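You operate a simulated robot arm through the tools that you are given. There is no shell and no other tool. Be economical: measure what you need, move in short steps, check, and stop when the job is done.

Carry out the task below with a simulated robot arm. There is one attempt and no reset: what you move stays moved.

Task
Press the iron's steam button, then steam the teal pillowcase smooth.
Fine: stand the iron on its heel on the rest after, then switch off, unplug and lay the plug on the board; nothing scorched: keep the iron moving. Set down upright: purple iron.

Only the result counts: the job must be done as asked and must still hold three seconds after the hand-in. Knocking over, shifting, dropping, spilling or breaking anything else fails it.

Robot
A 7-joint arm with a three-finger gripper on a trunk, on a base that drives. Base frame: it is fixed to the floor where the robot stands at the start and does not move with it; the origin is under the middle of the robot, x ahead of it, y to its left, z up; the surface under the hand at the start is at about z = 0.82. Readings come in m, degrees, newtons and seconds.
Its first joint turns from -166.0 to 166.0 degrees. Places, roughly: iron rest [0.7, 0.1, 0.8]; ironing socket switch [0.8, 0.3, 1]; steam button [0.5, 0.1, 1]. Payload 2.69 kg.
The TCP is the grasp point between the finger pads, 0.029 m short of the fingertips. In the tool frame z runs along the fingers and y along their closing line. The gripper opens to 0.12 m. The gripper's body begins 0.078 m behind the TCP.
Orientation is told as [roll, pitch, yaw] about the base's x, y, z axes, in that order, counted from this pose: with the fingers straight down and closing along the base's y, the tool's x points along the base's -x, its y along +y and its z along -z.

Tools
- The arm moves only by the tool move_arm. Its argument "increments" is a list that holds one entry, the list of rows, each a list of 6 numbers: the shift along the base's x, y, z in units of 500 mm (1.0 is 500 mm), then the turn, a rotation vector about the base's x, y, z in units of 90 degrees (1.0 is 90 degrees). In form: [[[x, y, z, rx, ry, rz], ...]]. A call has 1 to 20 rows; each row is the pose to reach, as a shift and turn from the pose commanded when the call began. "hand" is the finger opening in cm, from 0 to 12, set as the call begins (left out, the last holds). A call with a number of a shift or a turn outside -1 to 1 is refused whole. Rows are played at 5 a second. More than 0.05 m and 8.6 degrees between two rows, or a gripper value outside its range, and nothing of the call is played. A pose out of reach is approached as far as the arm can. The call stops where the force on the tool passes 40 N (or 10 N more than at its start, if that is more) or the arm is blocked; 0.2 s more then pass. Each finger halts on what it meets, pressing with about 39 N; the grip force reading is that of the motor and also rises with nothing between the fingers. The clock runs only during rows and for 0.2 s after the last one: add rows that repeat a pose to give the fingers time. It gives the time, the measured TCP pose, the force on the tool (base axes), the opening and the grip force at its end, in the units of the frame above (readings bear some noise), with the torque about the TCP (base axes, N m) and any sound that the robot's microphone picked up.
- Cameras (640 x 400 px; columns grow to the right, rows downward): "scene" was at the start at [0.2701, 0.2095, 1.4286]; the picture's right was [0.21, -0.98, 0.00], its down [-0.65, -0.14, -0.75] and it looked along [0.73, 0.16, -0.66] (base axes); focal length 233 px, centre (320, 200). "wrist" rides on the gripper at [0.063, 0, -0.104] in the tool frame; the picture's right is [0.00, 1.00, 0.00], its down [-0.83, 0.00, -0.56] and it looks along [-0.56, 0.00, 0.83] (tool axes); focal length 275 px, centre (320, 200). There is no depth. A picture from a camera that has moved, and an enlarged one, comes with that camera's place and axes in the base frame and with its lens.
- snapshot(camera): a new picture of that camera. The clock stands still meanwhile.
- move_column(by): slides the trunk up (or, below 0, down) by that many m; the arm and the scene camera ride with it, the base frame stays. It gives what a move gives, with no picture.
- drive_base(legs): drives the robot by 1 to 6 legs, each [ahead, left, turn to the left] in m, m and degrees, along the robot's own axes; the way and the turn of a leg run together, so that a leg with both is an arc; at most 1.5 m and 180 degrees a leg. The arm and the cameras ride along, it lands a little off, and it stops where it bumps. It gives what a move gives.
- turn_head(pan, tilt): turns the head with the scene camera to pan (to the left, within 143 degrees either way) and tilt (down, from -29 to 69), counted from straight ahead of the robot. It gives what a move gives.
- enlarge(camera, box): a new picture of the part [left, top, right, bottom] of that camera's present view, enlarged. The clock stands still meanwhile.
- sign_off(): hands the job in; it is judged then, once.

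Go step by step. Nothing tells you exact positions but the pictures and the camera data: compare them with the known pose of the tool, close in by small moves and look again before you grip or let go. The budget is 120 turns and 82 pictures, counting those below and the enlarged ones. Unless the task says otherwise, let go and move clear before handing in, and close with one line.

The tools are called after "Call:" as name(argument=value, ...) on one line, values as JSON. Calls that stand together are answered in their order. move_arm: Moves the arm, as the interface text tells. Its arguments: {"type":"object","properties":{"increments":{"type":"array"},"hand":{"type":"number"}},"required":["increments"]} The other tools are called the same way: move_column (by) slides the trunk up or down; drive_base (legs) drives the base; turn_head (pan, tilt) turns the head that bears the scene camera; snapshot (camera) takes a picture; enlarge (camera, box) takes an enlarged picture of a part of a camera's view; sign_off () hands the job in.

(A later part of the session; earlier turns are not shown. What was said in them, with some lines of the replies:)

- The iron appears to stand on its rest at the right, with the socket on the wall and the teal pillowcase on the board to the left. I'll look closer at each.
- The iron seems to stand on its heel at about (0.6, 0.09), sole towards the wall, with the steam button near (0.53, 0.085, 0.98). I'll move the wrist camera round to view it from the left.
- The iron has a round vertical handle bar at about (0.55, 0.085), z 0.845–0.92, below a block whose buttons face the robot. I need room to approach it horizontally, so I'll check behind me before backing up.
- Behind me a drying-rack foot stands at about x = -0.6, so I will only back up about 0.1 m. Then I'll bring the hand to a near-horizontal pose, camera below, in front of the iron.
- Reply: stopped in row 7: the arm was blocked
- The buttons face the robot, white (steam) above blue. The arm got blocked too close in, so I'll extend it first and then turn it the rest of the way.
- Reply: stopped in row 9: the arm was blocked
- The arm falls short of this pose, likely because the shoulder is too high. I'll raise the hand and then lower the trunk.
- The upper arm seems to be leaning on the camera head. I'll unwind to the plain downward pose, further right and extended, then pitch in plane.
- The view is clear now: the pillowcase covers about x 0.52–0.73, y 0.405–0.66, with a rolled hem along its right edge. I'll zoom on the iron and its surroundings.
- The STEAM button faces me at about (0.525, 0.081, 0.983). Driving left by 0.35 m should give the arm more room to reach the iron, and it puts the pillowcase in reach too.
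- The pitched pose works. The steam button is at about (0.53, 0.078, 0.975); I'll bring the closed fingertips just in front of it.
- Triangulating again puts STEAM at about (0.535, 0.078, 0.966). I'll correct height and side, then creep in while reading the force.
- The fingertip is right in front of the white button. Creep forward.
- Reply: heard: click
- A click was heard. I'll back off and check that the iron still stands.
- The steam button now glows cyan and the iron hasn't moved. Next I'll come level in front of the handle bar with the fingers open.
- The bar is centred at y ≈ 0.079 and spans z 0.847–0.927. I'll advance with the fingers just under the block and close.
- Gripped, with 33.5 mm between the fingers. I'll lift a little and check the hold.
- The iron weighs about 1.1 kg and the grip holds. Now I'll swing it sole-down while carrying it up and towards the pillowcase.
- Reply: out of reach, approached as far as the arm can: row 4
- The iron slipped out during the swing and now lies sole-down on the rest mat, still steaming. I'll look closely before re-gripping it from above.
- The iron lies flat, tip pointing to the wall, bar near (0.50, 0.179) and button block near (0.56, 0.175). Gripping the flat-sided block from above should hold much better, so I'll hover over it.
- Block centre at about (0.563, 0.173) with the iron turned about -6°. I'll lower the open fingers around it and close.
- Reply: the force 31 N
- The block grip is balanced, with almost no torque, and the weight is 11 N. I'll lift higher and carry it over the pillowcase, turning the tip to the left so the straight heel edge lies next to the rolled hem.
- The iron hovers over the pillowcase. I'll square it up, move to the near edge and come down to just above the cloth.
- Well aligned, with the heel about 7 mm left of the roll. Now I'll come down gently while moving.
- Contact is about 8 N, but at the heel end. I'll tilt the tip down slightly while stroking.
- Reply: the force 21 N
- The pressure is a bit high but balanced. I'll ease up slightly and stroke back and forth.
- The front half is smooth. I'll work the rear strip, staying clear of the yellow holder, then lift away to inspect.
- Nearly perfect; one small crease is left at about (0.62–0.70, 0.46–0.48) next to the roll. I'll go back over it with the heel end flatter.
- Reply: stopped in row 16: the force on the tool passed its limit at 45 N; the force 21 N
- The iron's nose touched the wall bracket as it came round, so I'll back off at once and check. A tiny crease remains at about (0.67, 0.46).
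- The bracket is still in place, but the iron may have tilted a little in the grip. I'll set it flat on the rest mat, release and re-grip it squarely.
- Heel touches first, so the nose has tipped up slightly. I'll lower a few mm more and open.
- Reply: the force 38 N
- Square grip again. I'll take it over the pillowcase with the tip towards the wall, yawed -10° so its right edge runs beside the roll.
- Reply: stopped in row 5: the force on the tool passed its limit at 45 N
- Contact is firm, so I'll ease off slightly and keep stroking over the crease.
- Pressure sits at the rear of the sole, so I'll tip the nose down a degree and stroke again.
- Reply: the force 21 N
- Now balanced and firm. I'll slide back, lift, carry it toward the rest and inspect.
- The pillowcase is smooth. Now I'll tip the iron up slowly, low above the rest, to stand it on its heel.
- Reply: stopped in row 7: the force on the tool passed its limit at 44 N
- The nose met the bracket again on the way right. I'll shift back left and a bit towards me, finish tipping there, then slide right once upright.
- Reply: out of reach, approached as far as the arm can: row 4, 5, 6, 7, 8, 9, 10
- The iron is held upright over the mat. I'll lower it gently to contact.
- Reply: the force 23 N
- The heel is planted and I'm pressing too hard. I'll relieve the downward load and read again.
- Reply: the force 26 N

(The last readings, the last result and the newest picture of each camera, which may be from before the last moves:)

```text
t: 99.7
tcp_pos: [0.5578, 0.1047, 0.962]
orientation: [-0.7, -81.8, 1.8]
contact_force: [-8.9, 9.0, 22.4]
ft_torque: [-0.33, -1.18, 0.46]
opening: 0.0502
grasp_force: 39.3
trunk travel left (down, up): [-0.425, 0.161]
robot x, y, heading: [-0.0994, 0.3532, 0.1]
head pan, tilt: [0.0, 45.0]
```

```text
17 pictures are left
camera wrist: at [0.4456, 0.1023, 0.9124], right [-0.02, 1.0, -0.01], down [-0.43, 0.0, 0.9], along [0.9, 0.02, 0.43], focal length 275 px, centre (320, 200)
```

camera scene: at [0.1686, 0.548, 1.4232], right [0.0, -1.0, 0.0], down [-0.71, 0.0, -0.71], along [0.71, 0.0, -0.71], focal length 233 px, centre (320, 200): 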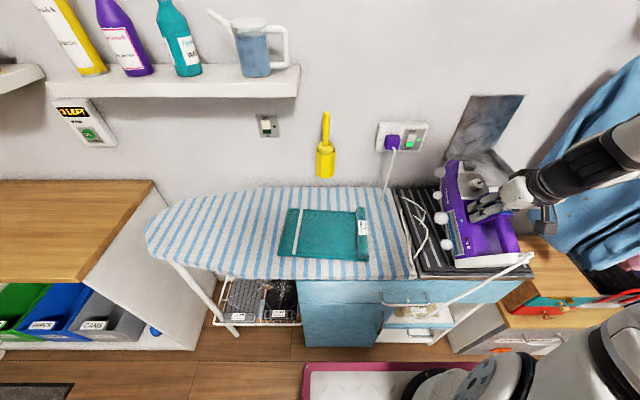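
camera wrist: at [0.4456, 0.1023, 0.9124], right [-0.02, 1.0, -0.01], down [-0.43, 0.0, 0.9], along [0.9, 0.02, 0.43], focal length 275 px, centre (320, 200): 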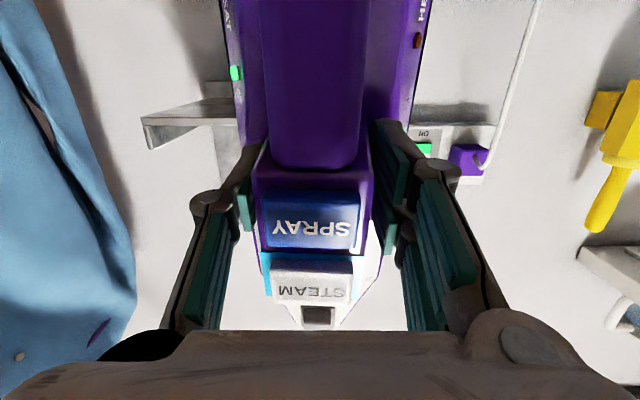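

Contact is at the sole-side edge of the heel, so the iron leans about 5° too far forward. I'll rotate it back about that edge until the heel sits flat.

Call:
move_arm(increments=[[[-0.006, 0, -0.001, 0, -0.014, 0], [-0.012, 0, -0.004, 0, -0.028, 0], [-0.018, 0, -0.008, 0, -0.042, 0], [-0.024, 0, -0.012, 0, -0.055, 0], [-0.024, 0, -0.012, 0, -0.055, 0]]])

Call:
enlarge(camera="scene", box=[430, 130, 560, 290])

```text
t: 100.9
tcp_pos: [0.5446, 0.1033, 0.9528]
orientation: [-1.7, -86.4, 2.9]
contact_force: [2.1, -0.5, -9.2]
ft_torque: [-0.25, 0.01, 0.08]
opening: 0.0499
grasp_force: 38.8
trunk travel left (down, up): [-0.425, 0.161]
robot x, y, heading: [-0.1003, 0.3572, 0.3]
head pan, tilt: [0.0, 45.0]
```

```text
2.50 times, centred on (495, 210) of scene
camera zoom: at [0.1686, 0.5473, 1.4234], right [0.0, -1.0, 0.0], down [-0.71, 0.0, -0.71], along [0.71, 0.0, -0.71], focal length 582 px, centre (-118, 175)
```

zoom: 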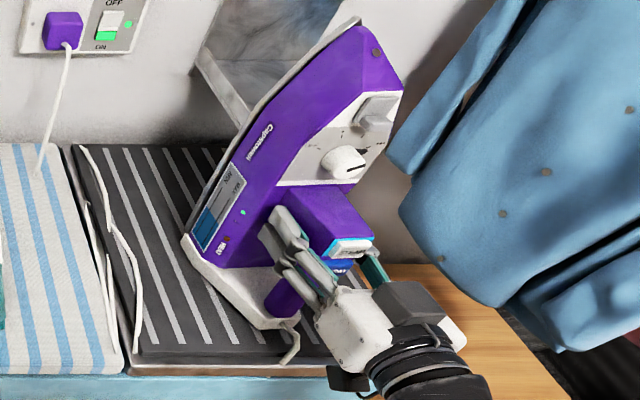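

Nearly all the load is still in the hand and it looks level. I'll lower 2–3 mm, then open.

Call:
move_arm(increments=[[[0, 0, -0.002, 0, 0, 0], [0, 0, -0.004, 0, 0, 0], [0, 0, -0.004, 0, 0, 0]]])

```text
t: 101.7
tcp_pos: [0.5461, 0.1042, 0.9525]
orientation: [-2.7, -86.7, 3.9]
contact_force: [-6.6, 1.8, -0.2]
ft_torque: [-0.34, 0.43, -0.16]
opening: 0.0495
grasp_force: 39.1
trunk travel left (down, up): [-0.425, 0.161]
robot x, y, heading: [-0.1019, 0.35, 0.3]
head pan, tilt: [0.0, 45.0]
```

Call:
move_arm(hand=9, increments=[[[0, 0, 0, 0, 0, 0], [0, 0, 0, 0, 0, 0], [0, 0, 0, 0, 0, 0], [0, 0, 0, 0, 0, 0]]])

Call:
enlarge(camera="scene", box=[430, 130, 560, 290])

Call:
snapshot(camera="wrist")

```text
t: 102.7
tcp_pos: [0.5462, 0.1033, 0.9522]
orientation: [-2.6, -86.7, 3.9]
contact_force: [0.5, -0.2, 0.0]
ft_torque: [-0.05, 0.02, 0.0]
opening: 0.0899
grasp_force: 0.0
trunk travel left (down, up): [-0.425, 0.161]
robot x, y, heading: [-0.1016, 0.3555, 0.0]
head pan, tilt: [0.0, 45.0]
```

```text
2.50 times, centred on (495, 210) of scene
camera zoom: at [0.1682, 0.5475, 1.4235], right [0.0, -1.0, 0.0], down [-0.71, 0.0, -0.71], along [0.71, 0.0, -0.71], focal length 582 px, centre (-118, 175)
```

zoom: 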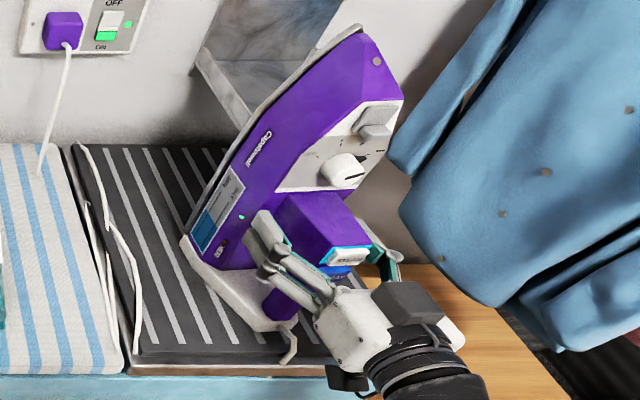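

```text
14 pictures are left
camera wrist: at [0.4381, 0.1007, 0.8943], right [-0.02, 1.0, -0.01], down [-0.51, 0.0, 0.86], along [0.86, 0.02, 0.51], focal length 275 px, centre (320, 200)
```

wrist: 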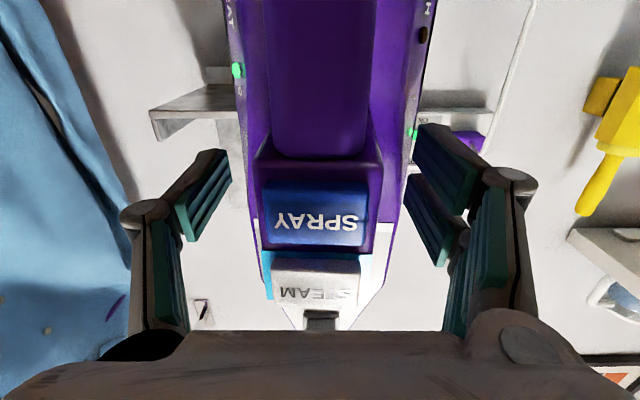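

The iron stands on its heel by itself. I'll withdraw straight back, then rise.

Call:
move_arm(increments=[[[-0.03, 0, 0, 0, 0, 0], [-0.06, 0, 0, 0, 0.02, 0], [-0.09, 0, 0, 0, 0.06, 0], [-0.12, 0, 0, 0, 0.12, 0], [-0.15, 0, 0.02, 0, 0.19, 0], [-0.17, 0, 0.06, 0, 0.26, 0], [-0.18, 0, 0.12, 0, 0.33, 0], [-0.18, 0, 0.2, 0, 0.4, 0], [-0.18, 0, 0.28, 0, 0.45, 0]]])

Call:
snapshot(camera="scene")

```text
t: 104.7
tcp_pos: [0.4551, 0.1048, 1.0944]
orientation: [1.1, -46.0, 0.2]
contact_force: [-0.3, -0.9, 0.2]
ft_torque: [0.0, -0.02, 0.02]
opening: 0.0901
grasp_force: 0.0
out of reach, approached as far as the arm can: row 6, 7
trunk travel left (down, up): [-0.425, 0.161]
robot x, y, heading: [-0.1005, 0.3572, 0.3]
head pan, tilt: [0.0, 45.0]
```

```text
13 pictures are left
camera scene: at [0.1682, 0.5473, 1.4235], right [0.0, -1.0, 0.0], down [-0.71, 0.0, -0.71], along [0.71, 0.0, -0.71], focal length 233 px, centre (320, 200)
```

scene: 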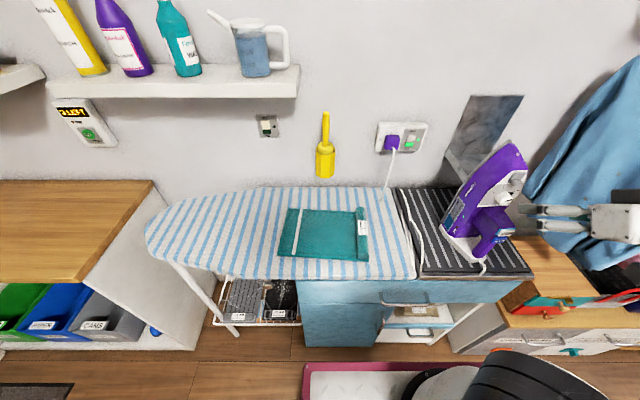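

The iron stands and all is in place. Next is the socket: the rocker is at about (0.835, 0.251), its OFF half at z ≈ 1.035. I'll approach with closed fingers.

Call:
move_arm(hand=0, increments=[[[0, 0.06, 0, 0, 0, 0], [0, 0.13, 0, 0, 0, 0], [0.02, 0.21, 0, 0, 0, 0], [0.08, 0.292, 0, 0, 0, 0], [0.16, 0.292, -0.02, 0, -0.06, 0], [0.24, 0.292, -0.04, 0, -0.12, 0], [0.32, 0.292, -0.06, 0, -0.18, 0], [0.4, 0.292, -0.08, 0, -0.25, 0], [0.47, 0.292, -0.1, -0.012, -0.322, 0], [0.54, 0.292, -0.116, -0.012, -0.322, 0], [0.57, 0.292, -0.116, -0.012, -0.322, 0], [0.57, 0.292, -0.116, -0.012, -0.322, 0]]])

Call:
snapshot(camera="wrist")

Call:
enlarge(camera="scene", box=[360, 100, 460, 200])

```text
refused: row 4 steps farther than a row can; nothing moved
```

```text
12 pictures are left
camera wrist: at [0.3369, 0.1011, 1.1194], right [-0.02, 1.0, 0.01], down [0.18, 0.0, 0.98], along [0.98, 0.02, -0.18], focal length 275 px, centre (320, 200)
```

wrist: 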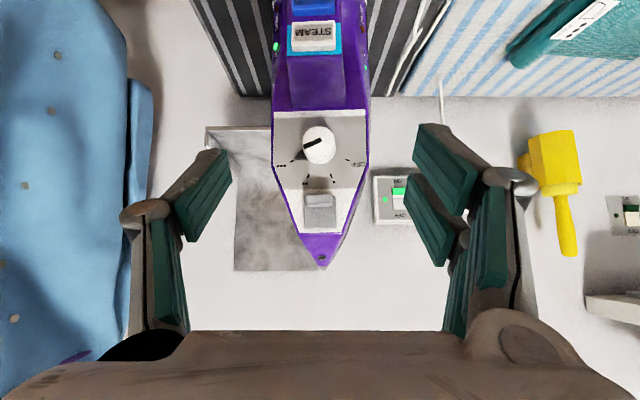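

```text
4.00 times, centred on (410, 150) of scene
camera zoom: at [0.1682, 0.5473, 1.4235], right [0.0, -1.0, 0.0], down [-0.71, 0.0, -0.71], along [0.71, 0.0, -0.71], focal length 931 px, centre (-40, 400)
```

zoom: 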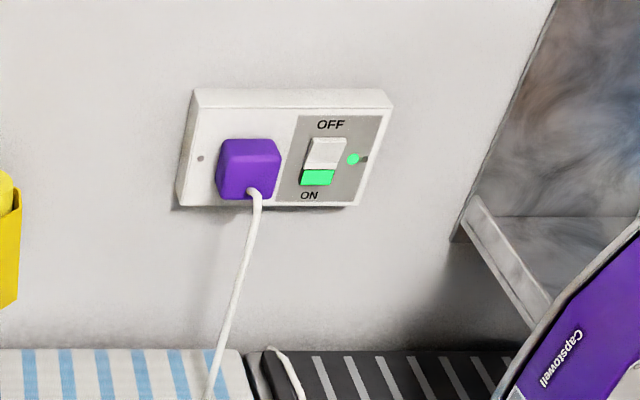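

The detail is clearer: rocker centre about (0.833, 0.256, 1.027), and the plug at about (0.80, 0.325, 1.04). I'll repeat the approach with shorter steps.

Call:
move_arm(hand=0, increments=[[[0, 0.06, 0, 0, 0, 0], [0, 0.13, 0, 0, 0, 0], [0.02, 0.2, 0, 0, 0, 0], [0.04, 0.26, 0, 0, 0, 0], [0.09, 0.302, 0, 0, 0, 0], [0.16, 0.302, -0.02, 0, -0.06, 0], [0.24, 0.302, -0.04, 0, -0.12, 0], [0.32, 0.302, -0.06, 0, -0.18, 0], [0.4, 0.302, -0.08, 0, -0.25, 0], [0.47, 0.302, -0.1, -0.012, -0.322, 0], [0.54, 0.302, -0.112, -0.012, -0.322, 0], [0.58, 0.302, -0.112, -0.012, -0.322, 0], [0.58, 0.302, -0.112, -0.012, -0.322, 0]]])

Call:
enlarge(camera="wrist", box=[200, 0, 500, 300])

```text
t: 107.5
tcp_pos: [0.7475, 0.2551, 1.0366]
orientation: [-3.9, -75.0, 4.4]
contact_force: [-0.1, 0.2, -0.3]
ft_torque: [0.0, 0.0, 0.01]
opening: 0.0
grasp_force: 28.8
out of reach, approached as far as the arm can: row 2, 3, 4, 5, 6, 7, 8
trunk travel left (down, up): [-0.425, 0.161]
robot x, y, heading: [-0.1039, 0.3535, 0.1]
head pan, tilt: [0.0, 45.0]
```

```text
1.33 times, centred on (350, 150) of wrist
camera zoom: at [0.63, 0.2524, 1.0002], right [-0.02, 1.0, -0.02], down [-0.32, 0.01, 0.95], along [0.95, 0.02, 0.32], focal length 367 px, centre (280, 267)
```

zoom: 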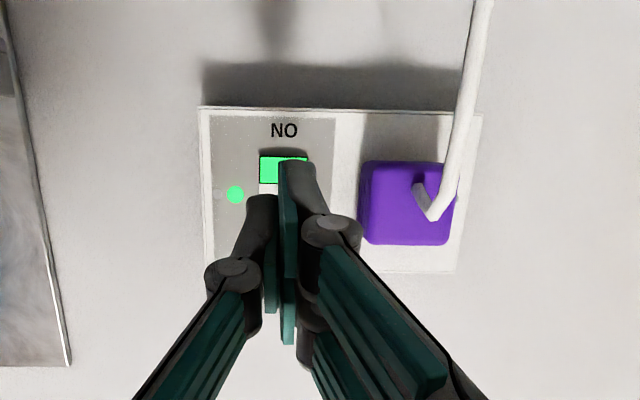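

Call:
move_arm(increments=[[[0.04, 0.002, 0.006, 0, 0, 0], [0.07, 0.002, 0.006, 0, 0, 0], [0.084, 0.002, 0.006, 0, 0, 0], [0.09, 0.002, 0.006, 0, 0, 0]]])

```text
t: 108.5
tcp_pos: [0.7929, 0.2542, 1.0409]
orientation: [-3.6, -75.2, 4.5]
contact_force: [0.9, 1.1, 0.5]
ft_torque: [0.0, -0.01, 0.0]
opening: 0.0
grasp_force: 28.6
trunk travel left (down, up): [-0.425, 0.161]
robot x, y, heading: [-0.101, 0.3534, 0.2]
head pan, tilt: [0.0, 45.0]
```

Call:
move_arm(increments=[[[0.005, 0, 0, 0, 0, 0], [0.01, 0, 0, 0, 0, 0], [0.015, 0, 0, 0, 0, 0]]])

```text
t: 109.3
tcp_pos: [0.7981, 0.2553, 1.041]
orientation: [-3.7, -75.0, 4.6]
contact_force: [-1.3, -0.1, 0.9]
ft_torque: [-0.02, 0.0, -0.03]
opening: 0.0001
grasp_force: 28.5
trunk travel left (down, up): [-0.425, 0.161]
robot x, y, heading: [-0.0973, 0.3521, 0.1]
head pan, tilt: [0.0, 45.0]
heard: click
```

A click. I'll back off and check the switch light, lining up for the plug.

Call:
move_arm(increments=[[[-0.04, 0, 0, 0, 0, 0], [-0.12, 0, 0, 0, 0, 0], [-0.18, 0.03, 0, 0, 0, 0], [-0.2, 0.08, 0, 0, 0, 0], [-0.2, 0.14, 0, 0, 0, 0]]])

Call:
move_arm(hand=8, increments=[[[0, 0, 0, 0.02, 0, -0.03], [0, 0, 0, 0.043, 0, -0.05], [0, 0, 0, 0.043, 0, -0.05], [0, 0, 0, 0.043, 0, -0.05]]])

Call:
snapshot(camera="wrist")

```text
t: 110.5
tcp_pos: [0.6973, 0.3248, 1.0395]
orientation: [-3.7, -75.1, 4.2]
contact_force: [-0.3, 0.1, 0.2]
ft_torque: [0.0, 0.02, 0.04]
opening: 0.0
grasp_force: 28.8
trunk travel left (down, up): [-0.425, 0.161]
robot x, y, heading: [-0.0985, 0.3593, -0.1]
head pan, tilt: [0.0, 45.0]
```

```text
t: 111.5
tcp_pos: [0.6982, 0.326, 1.0395]
orientation: [11.1, -74.7, -14.4]
contact_force: [0.1, 0.3, 0.3]
ft_torque: [0.02, 0.0, -0.01]
opening: 0.0801
grasp_force: 0.0
trunk travel left (down, up): [-0.425, 0.161]
robot x, y, heading: [-0.105, 0.3546, -0.1]
head pan, tilt: [0.0, 45.0]
```

```text
9 pictures are left
camera wrist: at [0.5813, 0.3348, 1.0039], right [0.06, 1.0, 0.05], down [-0.32, -0.02, 0.95], along [0.94, -0.07, 0.32], focal length 275 px, centre (320, 200)
```

wrist: 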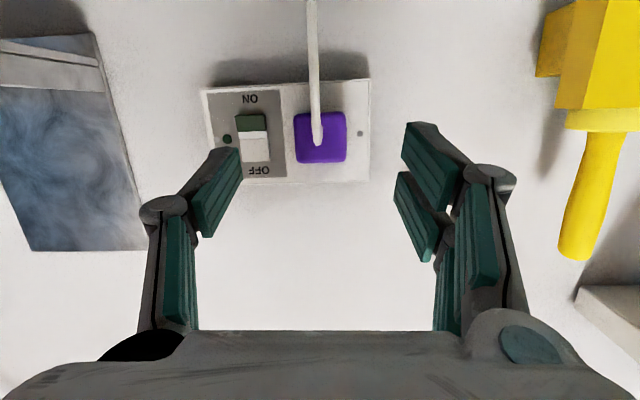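

The switch is off (green gone dark). I'll straighten the hand and advance around the plug at about (0.82, 0.32, 1.03).

Call:
move_arm(hand=6.8, increments=[[[0, -0.004, 0, -0.015, 0, 0.018], [0.04, -0.01, -0.003, -0.03, 0, 0.035], [0.1, -0.012, -0.007, -0.03, 0, 0.035], [0.15, -0.012, -0.007, -0.03, 0, 0.035], [0.15, -0.012, -0.007, -0.03, 0, 0.035]]])

Call:
snapshot(camera="wrist")

```text
t: 112.7
tcp_pos: [0.7738, 0.3207, 1.0343]
orientation: [0.6, -75.0, -1.2]
contact_force: [-0.5, -0.3, 0.2]
ft_torque: [0.0, 0.05, -0.02]
opening: 0.068
grasp_force: 0.0
trunk travel left (down, up): [-0.425, 0.161]
robot x, y, heading: [-0.1039, 0.354, 0.2]
head pan, tilt: [0.0, 45.0]
```

```text
8 pictures are left
camera wrist: at [0.6565, 0.321, 0.9989], right [0.01, 1.0, 0.0], down [-0.32, 0.0, 0.95], along [0.95, -0.01, 0.32], focal length 275 px, centre (320, 200)
```

wrist: 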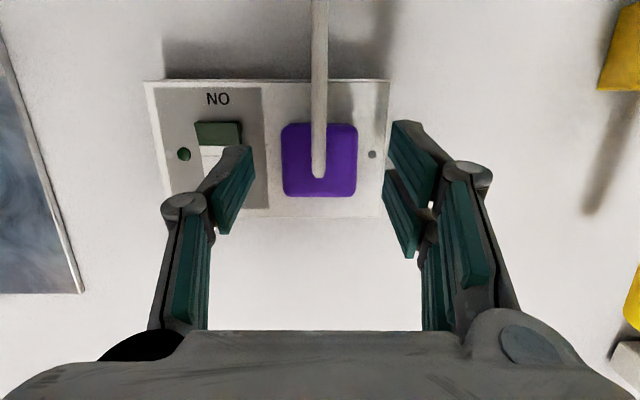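

Call:
move_arm(increments=[[[0.02, -0.002, 0, 0, 0, 0], [0.04, -0.002, 0, 0, 0, 0], [0.05, -0.002, 0, 0, 0, 0]]])

Call:
move_arm(hand=0, increments=[[[0, 0, 0, 0, 0, 0], [0, 0, 0, 0, 0, 0], [0, 0, 0, 0, 0, 0], [0, 0, 0, 0, 0, 0]]])

```text
t: 113.5
tcp_pos: [0.7983, 0.3194, 1.0352]
orientation: [1.0, -75.1, -1.3]
contact_force: [0.7, 0.0, -1.1]
ft_torque: [0.01, -0.06, 0.0]
opening: 0.068
grasp_force: 0.0
trunk travel left (down, up): [-0.425, 0.161]
robot x, y, heading: [-0.1005, 0.3604, 0.0]
head pan, tilt: [0.0, 45.0]
```

```text
t: 114.5
tcp_pos: [0.7982, 0.3183, 1.0356]
orientation: [0.9, -75.1, -1.2]
contact_force: [0.0, 0.1, -0.5]
ft_torque: [-0.02, 0.04, 0.07]
opening: 0.0412
grasp_force: 39.3
trunk travel left (down, up): [-0.425, 0.161]
robot x, y, heading: [-0.1052, 0.3586, 0.0]
head pan, tilt: [0.0, 45.0]
heard: snap
```

The plug is gripped, 41 mm wide. Now I'll pull it straight out.

Call:
move_arm(increments=[[[-0.01, 0, 0, 0, 0, 0], [-0.02, 0, 0, 0, 0, 0], [-0.04, 0, 0, 0, 0, 0], [-0.07, 0, 0, 0, 0, 0], [-0.1, 0, 0, 0, 0, 0], [-0.14, 0, 0, 0, 0, 0]]])

Call:
snapshot(camera="scene")

```text
t: 115.9
tcp_pos: [0.7276, 0.3186, 1.0352]
orientation: [0.7, -75.1, -1.3]
contact_force: [0.4, 0.8, -0.2]
ft_torque: [0.04, 0.03, 0.01]
opening: 0.0409
grasp_force: 39.0
trunk travel left (down, up): [-0.425, 0.161]
robot x, y, heading: [-0.0983, 0.3527, 0.1]
head pan, tilt: [0.0, 45.0]
```

```text
7 pictures are left
camera scene: at [0.1683, 0.5476, 1.4235], right [0.0, -1.0, 0.0], down [-0.71, 0.0, -0.71], along [0.71, 0.0, -0.71], focal length 233 px, centre (320, 200)
```

scene: 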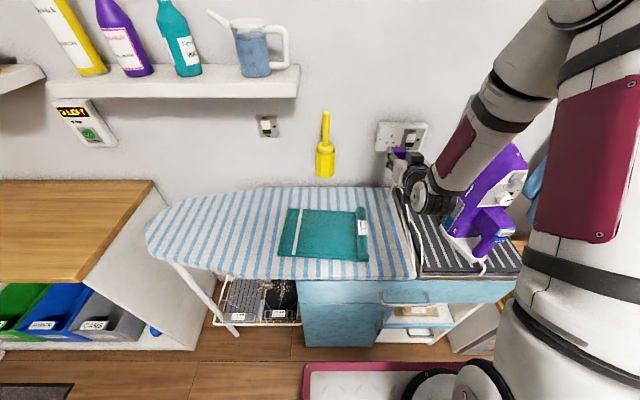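

The plug is out. I'll lay it on the striped board between the pillow roll and the rest, around (0.65, 0.335).

Call:
move_arm(increments=[[[-0.05, 0.01, 0, 0, 0.05, 0], [-0.1, 0.02, -0.02, 0, 0.1, 0], [-0.15, 0.03, -0.06, 0, 0.16, 0], [-0.175, 0.034, -0.12, 0, 0.222, 0], [-0.175, 0.034, -0.18, 0, 0.222, 0], [-0.175, 0.034, -0.24, 0, 0.222, 0], [-0.175, 0.034, -0.28, 0, 0.222, 0], [-0.175, 0.034, -0.28, 0, 0.222, 0]]])

Call:
enlarge(camera="scene", box=[340, 140, 540, 290])

```text
t: 117.7
tcp_pos: [0.6406, 0.3368, 0.895]
orientation: [0.0, -55.1, -0.6]
contact_force: [-0.1, -0.2, 0.8]
ft_torque: [-0.01, 0.06, 0.03]
opening: 0.0412
grasp_force: 39.0
trunk travel left (down, up): [-0.425, 0.161]
robot x, y, heading: [-0.105, 0.356, 0.1]
head pan, tilt: [0.0, 45.0]
```

```text
2.67 times, centred on (440, 215) of scene
camera zoom: at [0.1681, 0.5476, 1.4235], right [0.0, -1.0, 0.0], down [-0.71, 0.0, -0.71], along [0.71, 0.0, -0.71], focal length 621 px, centre (0, 160)
```

zoom: 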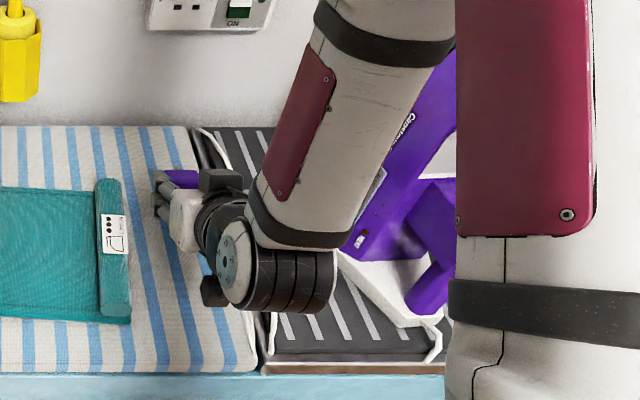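

Call:
move_arm(increments=[[[0, 0, -0.012, 0, 0, 0], [0, 0, -0.024, 0, 0, 0], [0, 0, -0.034, 0, 0, 0], [0, 0, -0.042, 0, 0, 0]]])

```text
t: 118.7
tcp_pos: [0.641, 0.3347, 0.874]
orientation: [0.0, -55.2, -0.6]
contact_force: [-0.4, -0.1, 0.8]
ft_torque: [-0.04, 0.0, 0.0]
opening: 0.0415
grasp_force: 38.9
trunk travel left (down, up): [-0.425, 0.161]
robot x, y, heading: [-0.1021, 0.3589, 0.2]
head pan, tilt: [0.0, 45.0]
```

Call:
move_arm(increments=[[[0, 0, -0.006, 0, 0, 0], [0, 0, -0.012, 0, 0, 0], [0, 0, -0.018, 0, 0, 0]]])

```text
t: 119.5
tcp_pos: [0.6401, 0.3362, 0.865]
orientation: [0.0, -55.2, -0.6]
contact_force: [0.3, -0.5, 0.3]
ft_torque: [0.0, 0.03, -0.02]
opening: 0.0411
grasp_force: 39.5
trunk travel left (down, up): [-0.425, 0.161]
robot x, y, heading: [-0.1005, 0.3574, 0.2]
head pan, tilt: [0.0, 45.0]
```

Call:
move_arm(increments=[[[0, 0, -0.005, 0, 0, 0], [0, 0, -0.01, 0, 0, 0], [0, 0, -0.015, 0, 0, 0]]])

Call:
enlarge(camera="wrist", box=[200, 0, 440, 240])

```text
t: 120.3
tcp_pos: [0.6407, 0.3343, 0.8575]
orientation: [0.1, -55.0, -0.5]
contact_force: [-0.1, 0.1, -0.3]
ft_torque: [0.01, 0.0, 0.0]
opening: 0.0411
grasp_force: 38.9
trunk travel left (down, up): [-0.425, 0.161]
robot x, y, heading: [-0.1012, 0.3549, 0.3]
head pan, tilt: [0.0, 45.0]
```

```text
1.67 times, centred on (320, 120) of wrist
camera zoom: at [0.5188, 0.3354, 0.8648], right [0.01, 1.0, 0.0], down [0.02, 0.0, 1.0], along [1.0, -0.01, -0.02], focal length 459 px, centre (320, 333)
```

zoom: 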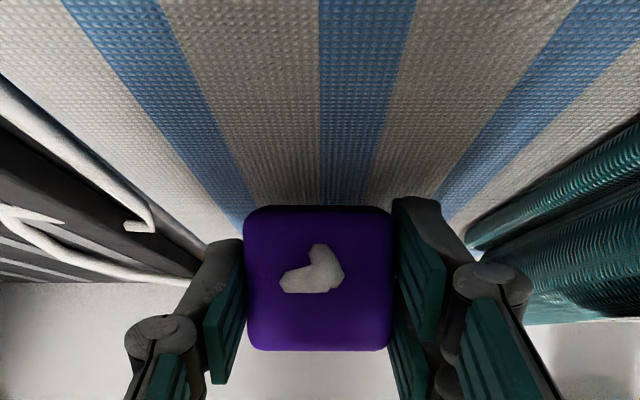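

Call:
move_arm(increments=[[[0, 0, -0.004, 0, 0, 0], [0, 0, -0.008, 0, 0, 0], [0, 0, -0.012, 0, 0, 0], [0, 0, -0.014, 0, 0, 0]]])

```text
t: 121.2
tcp_pos: [0.6403, 0.3351, 0.8554]
orientation: [0.0, -55.7, -0.5]
contact_force: [-16.3, -0.7, 21.3]
ft_torque: [-0.08, 0.0, 0.01]
opening: 0.0408
grasp_force: 39.3
trunk travel left (down, up): [-0.425, 0.161]
robot x, y, heading: [-0.1023, 0.3515, 0.1]
head pan, tilt: [0.0, 45.0]
stopped in row 4: the force on the tool passed its limit at 42 N (the readings are from after the stop); the commanded pose is now the measured one
```

The plug touches the board. I'll ease up 2 mm, open, and withdraw back and up.

Call:
move_arm(increments=[[[0, 0, 0.003, 0, 0, 0], [0, 0, 0.003, 0, 0, 0]]])

Call:
move_arm(hand=7, increments=[[[0, 0, 0, 0, 0, 0], [0, 0, 0, 0, 0, 0], [0, 0, 0, 0, 0, 0], [-0.03, 0, 0.02, 0, 0, 0], [-0.06, 0, 0.04, 0, 0, 0], [-0.1, 0, 0.08, 0, 0, 0], [-0.12, 0, 0.15, 0, 0, 0], [-0.12, 0, 0.23, 0, 0, 0], [-0.12, 0, 0.32, 0, 0, 0], [-0.12, 0, 0.4, 0, 0, 0]]])

Call:
snapshot(camera="wrist")

Call:
snapshot(camera="scene")

```text
t: 121.8
tcp_pos: [0.643, 0.3359, 0.8557]
orientation: [0.0, -55.5, -0.5]
contact_force: [-5.1, 0.0, 5.9]
ft_torque: [-0.07, 0.03, -0.02]
opening: 0.041
grasp_force: 39.1
trunk travel left (down, up): [-0.425, 0.161]
robot x, y, heading: [-0.1032, 0.3557, 0.2]
head pan, tilt: [0.0, 45.0]
```

```text
t: 124.0
tcp_pos: [0.6305, 0.3343, 1.069]
orientation: [0.1, -55.6, -0.4]
contact_force: [1.2, -0.4, -0.4]
ft_torque: [-0.02, -0.04, 0.0]
opening: 0.07
grasp_force: 0.1
out of reach, approached as far as the arm can: row 6, 7, 8, 9, 10
trunk travel left (down, up): [-0.425, 0.161]
robot x, y, heading: [-0.1021, 0.3543, 0.1]
head pan, tilt: [0.0, 45.0]
```

```text
4 pictures are left
camera wrist: at [0.5085, 0.3338, 1.075], right [0.01, 1.0, 0.0], down [0.01, 0.0, 1.0], along [1.0, -0.01, -0.01], focal length 275 px, centre (320, 200)
```

wrist: 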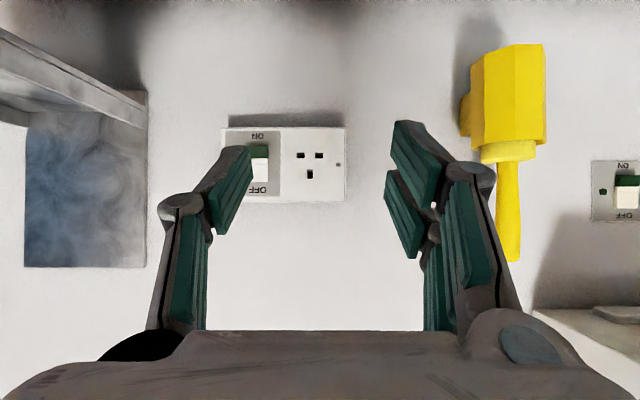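

```text
3 pictures are left
camera scene: at [0.1688, 0.5475, 1.4234], right [0.0, -1.0, 0.0], down [-0.71, 0.0, -0.71], along [0.71, 0.0, -0.71], focal length 233 px, centre (320, 200)
```

scene: 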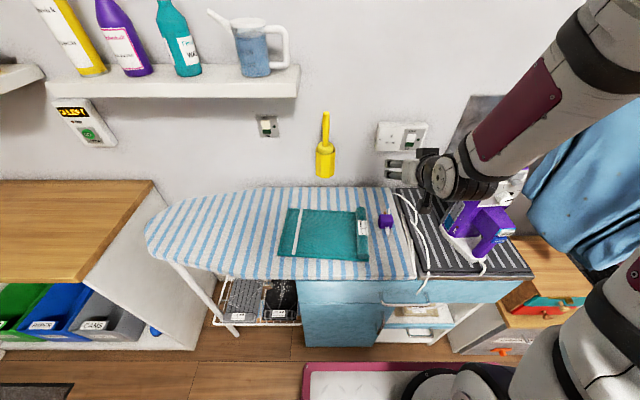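

The plug lies on the board, the switch is off and the iron is standing. I'll move the arm up and clear of the iron, then take a final look.

Call:
move_arm(increments=[[[0, 0.03, 0.05, 0, 0.06, 0], [0, 0.06, 0.1, 0, 0.14, 0], [0, 0.1, 0.16, 0, 0.22, 0], [0, 0.14, 0.22, 0, 0.3, 0], [0, 0.18, 0.28, 0, 0.38, 0], [0, 0.22, 0.34, 0, 0.46, 0], [0, 0.26, 0.38, 0, 0.54, 0], [0, 0.28, 0.38, 0, 0.6, 0]]])

Call:
enlarge(camera="scene", box=[260, 100, 560, 300])

```text
t: 125.8
tcp_pos: [0.6255, 0.4733, 1.2604]
orientation: [-0.3, -1.6, -0.2]
contact_force: [0.4, 0.2, 0.4]
ft_torque: [0.05, -0.04, 0.0]
opening: 0.0701
grasp_force: 0.0
out of reach, approached as far as the arm can: row 2
trunk travel left (down, up): [-0.425, 0.161]
robot x, y, heading: [-0.0972, 0.354, 0.1]
head pan, tilt: [0.0, 45.0]
```

```text
2.00 times, centred on (410, 200) of scene
camera zoom: at [0.1677, 0.5475, 1.4236], right [0.0, -1.0, 0.0], down [-0.71, 0.0, -0.71], along [0.71, 0.0, -0.71], focal length 466 px, centre (140, 200)
```

zoom: 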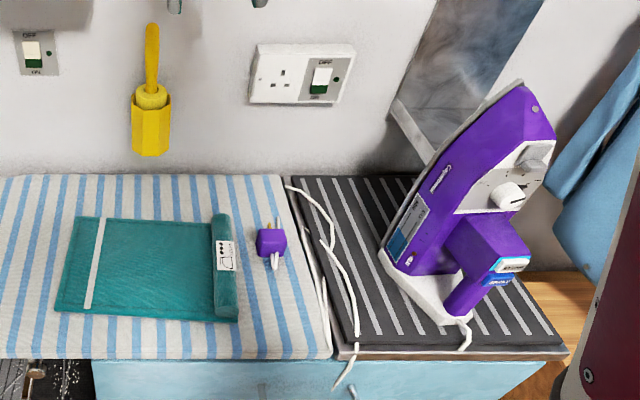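

Everything checks out in the picture: the pillowcase is smooth, the iron stands on its heel on the rest, the switch is off and the unplugged plug lies on the board. I'm handing in.

Call:
sign_off()

```text
The job is handed in.
```

I pressed the steam button and steamed the teal pillowcase smooth. The purple iron now stands on its heel on the rest, the socket is off, and the plug lies on the board. Along the way, the iron slipped from the gripper once and landed sole-down on the rest mat, and its nose bumped the wall bracket twice. The last pictures showed no damage and nothing out of place.
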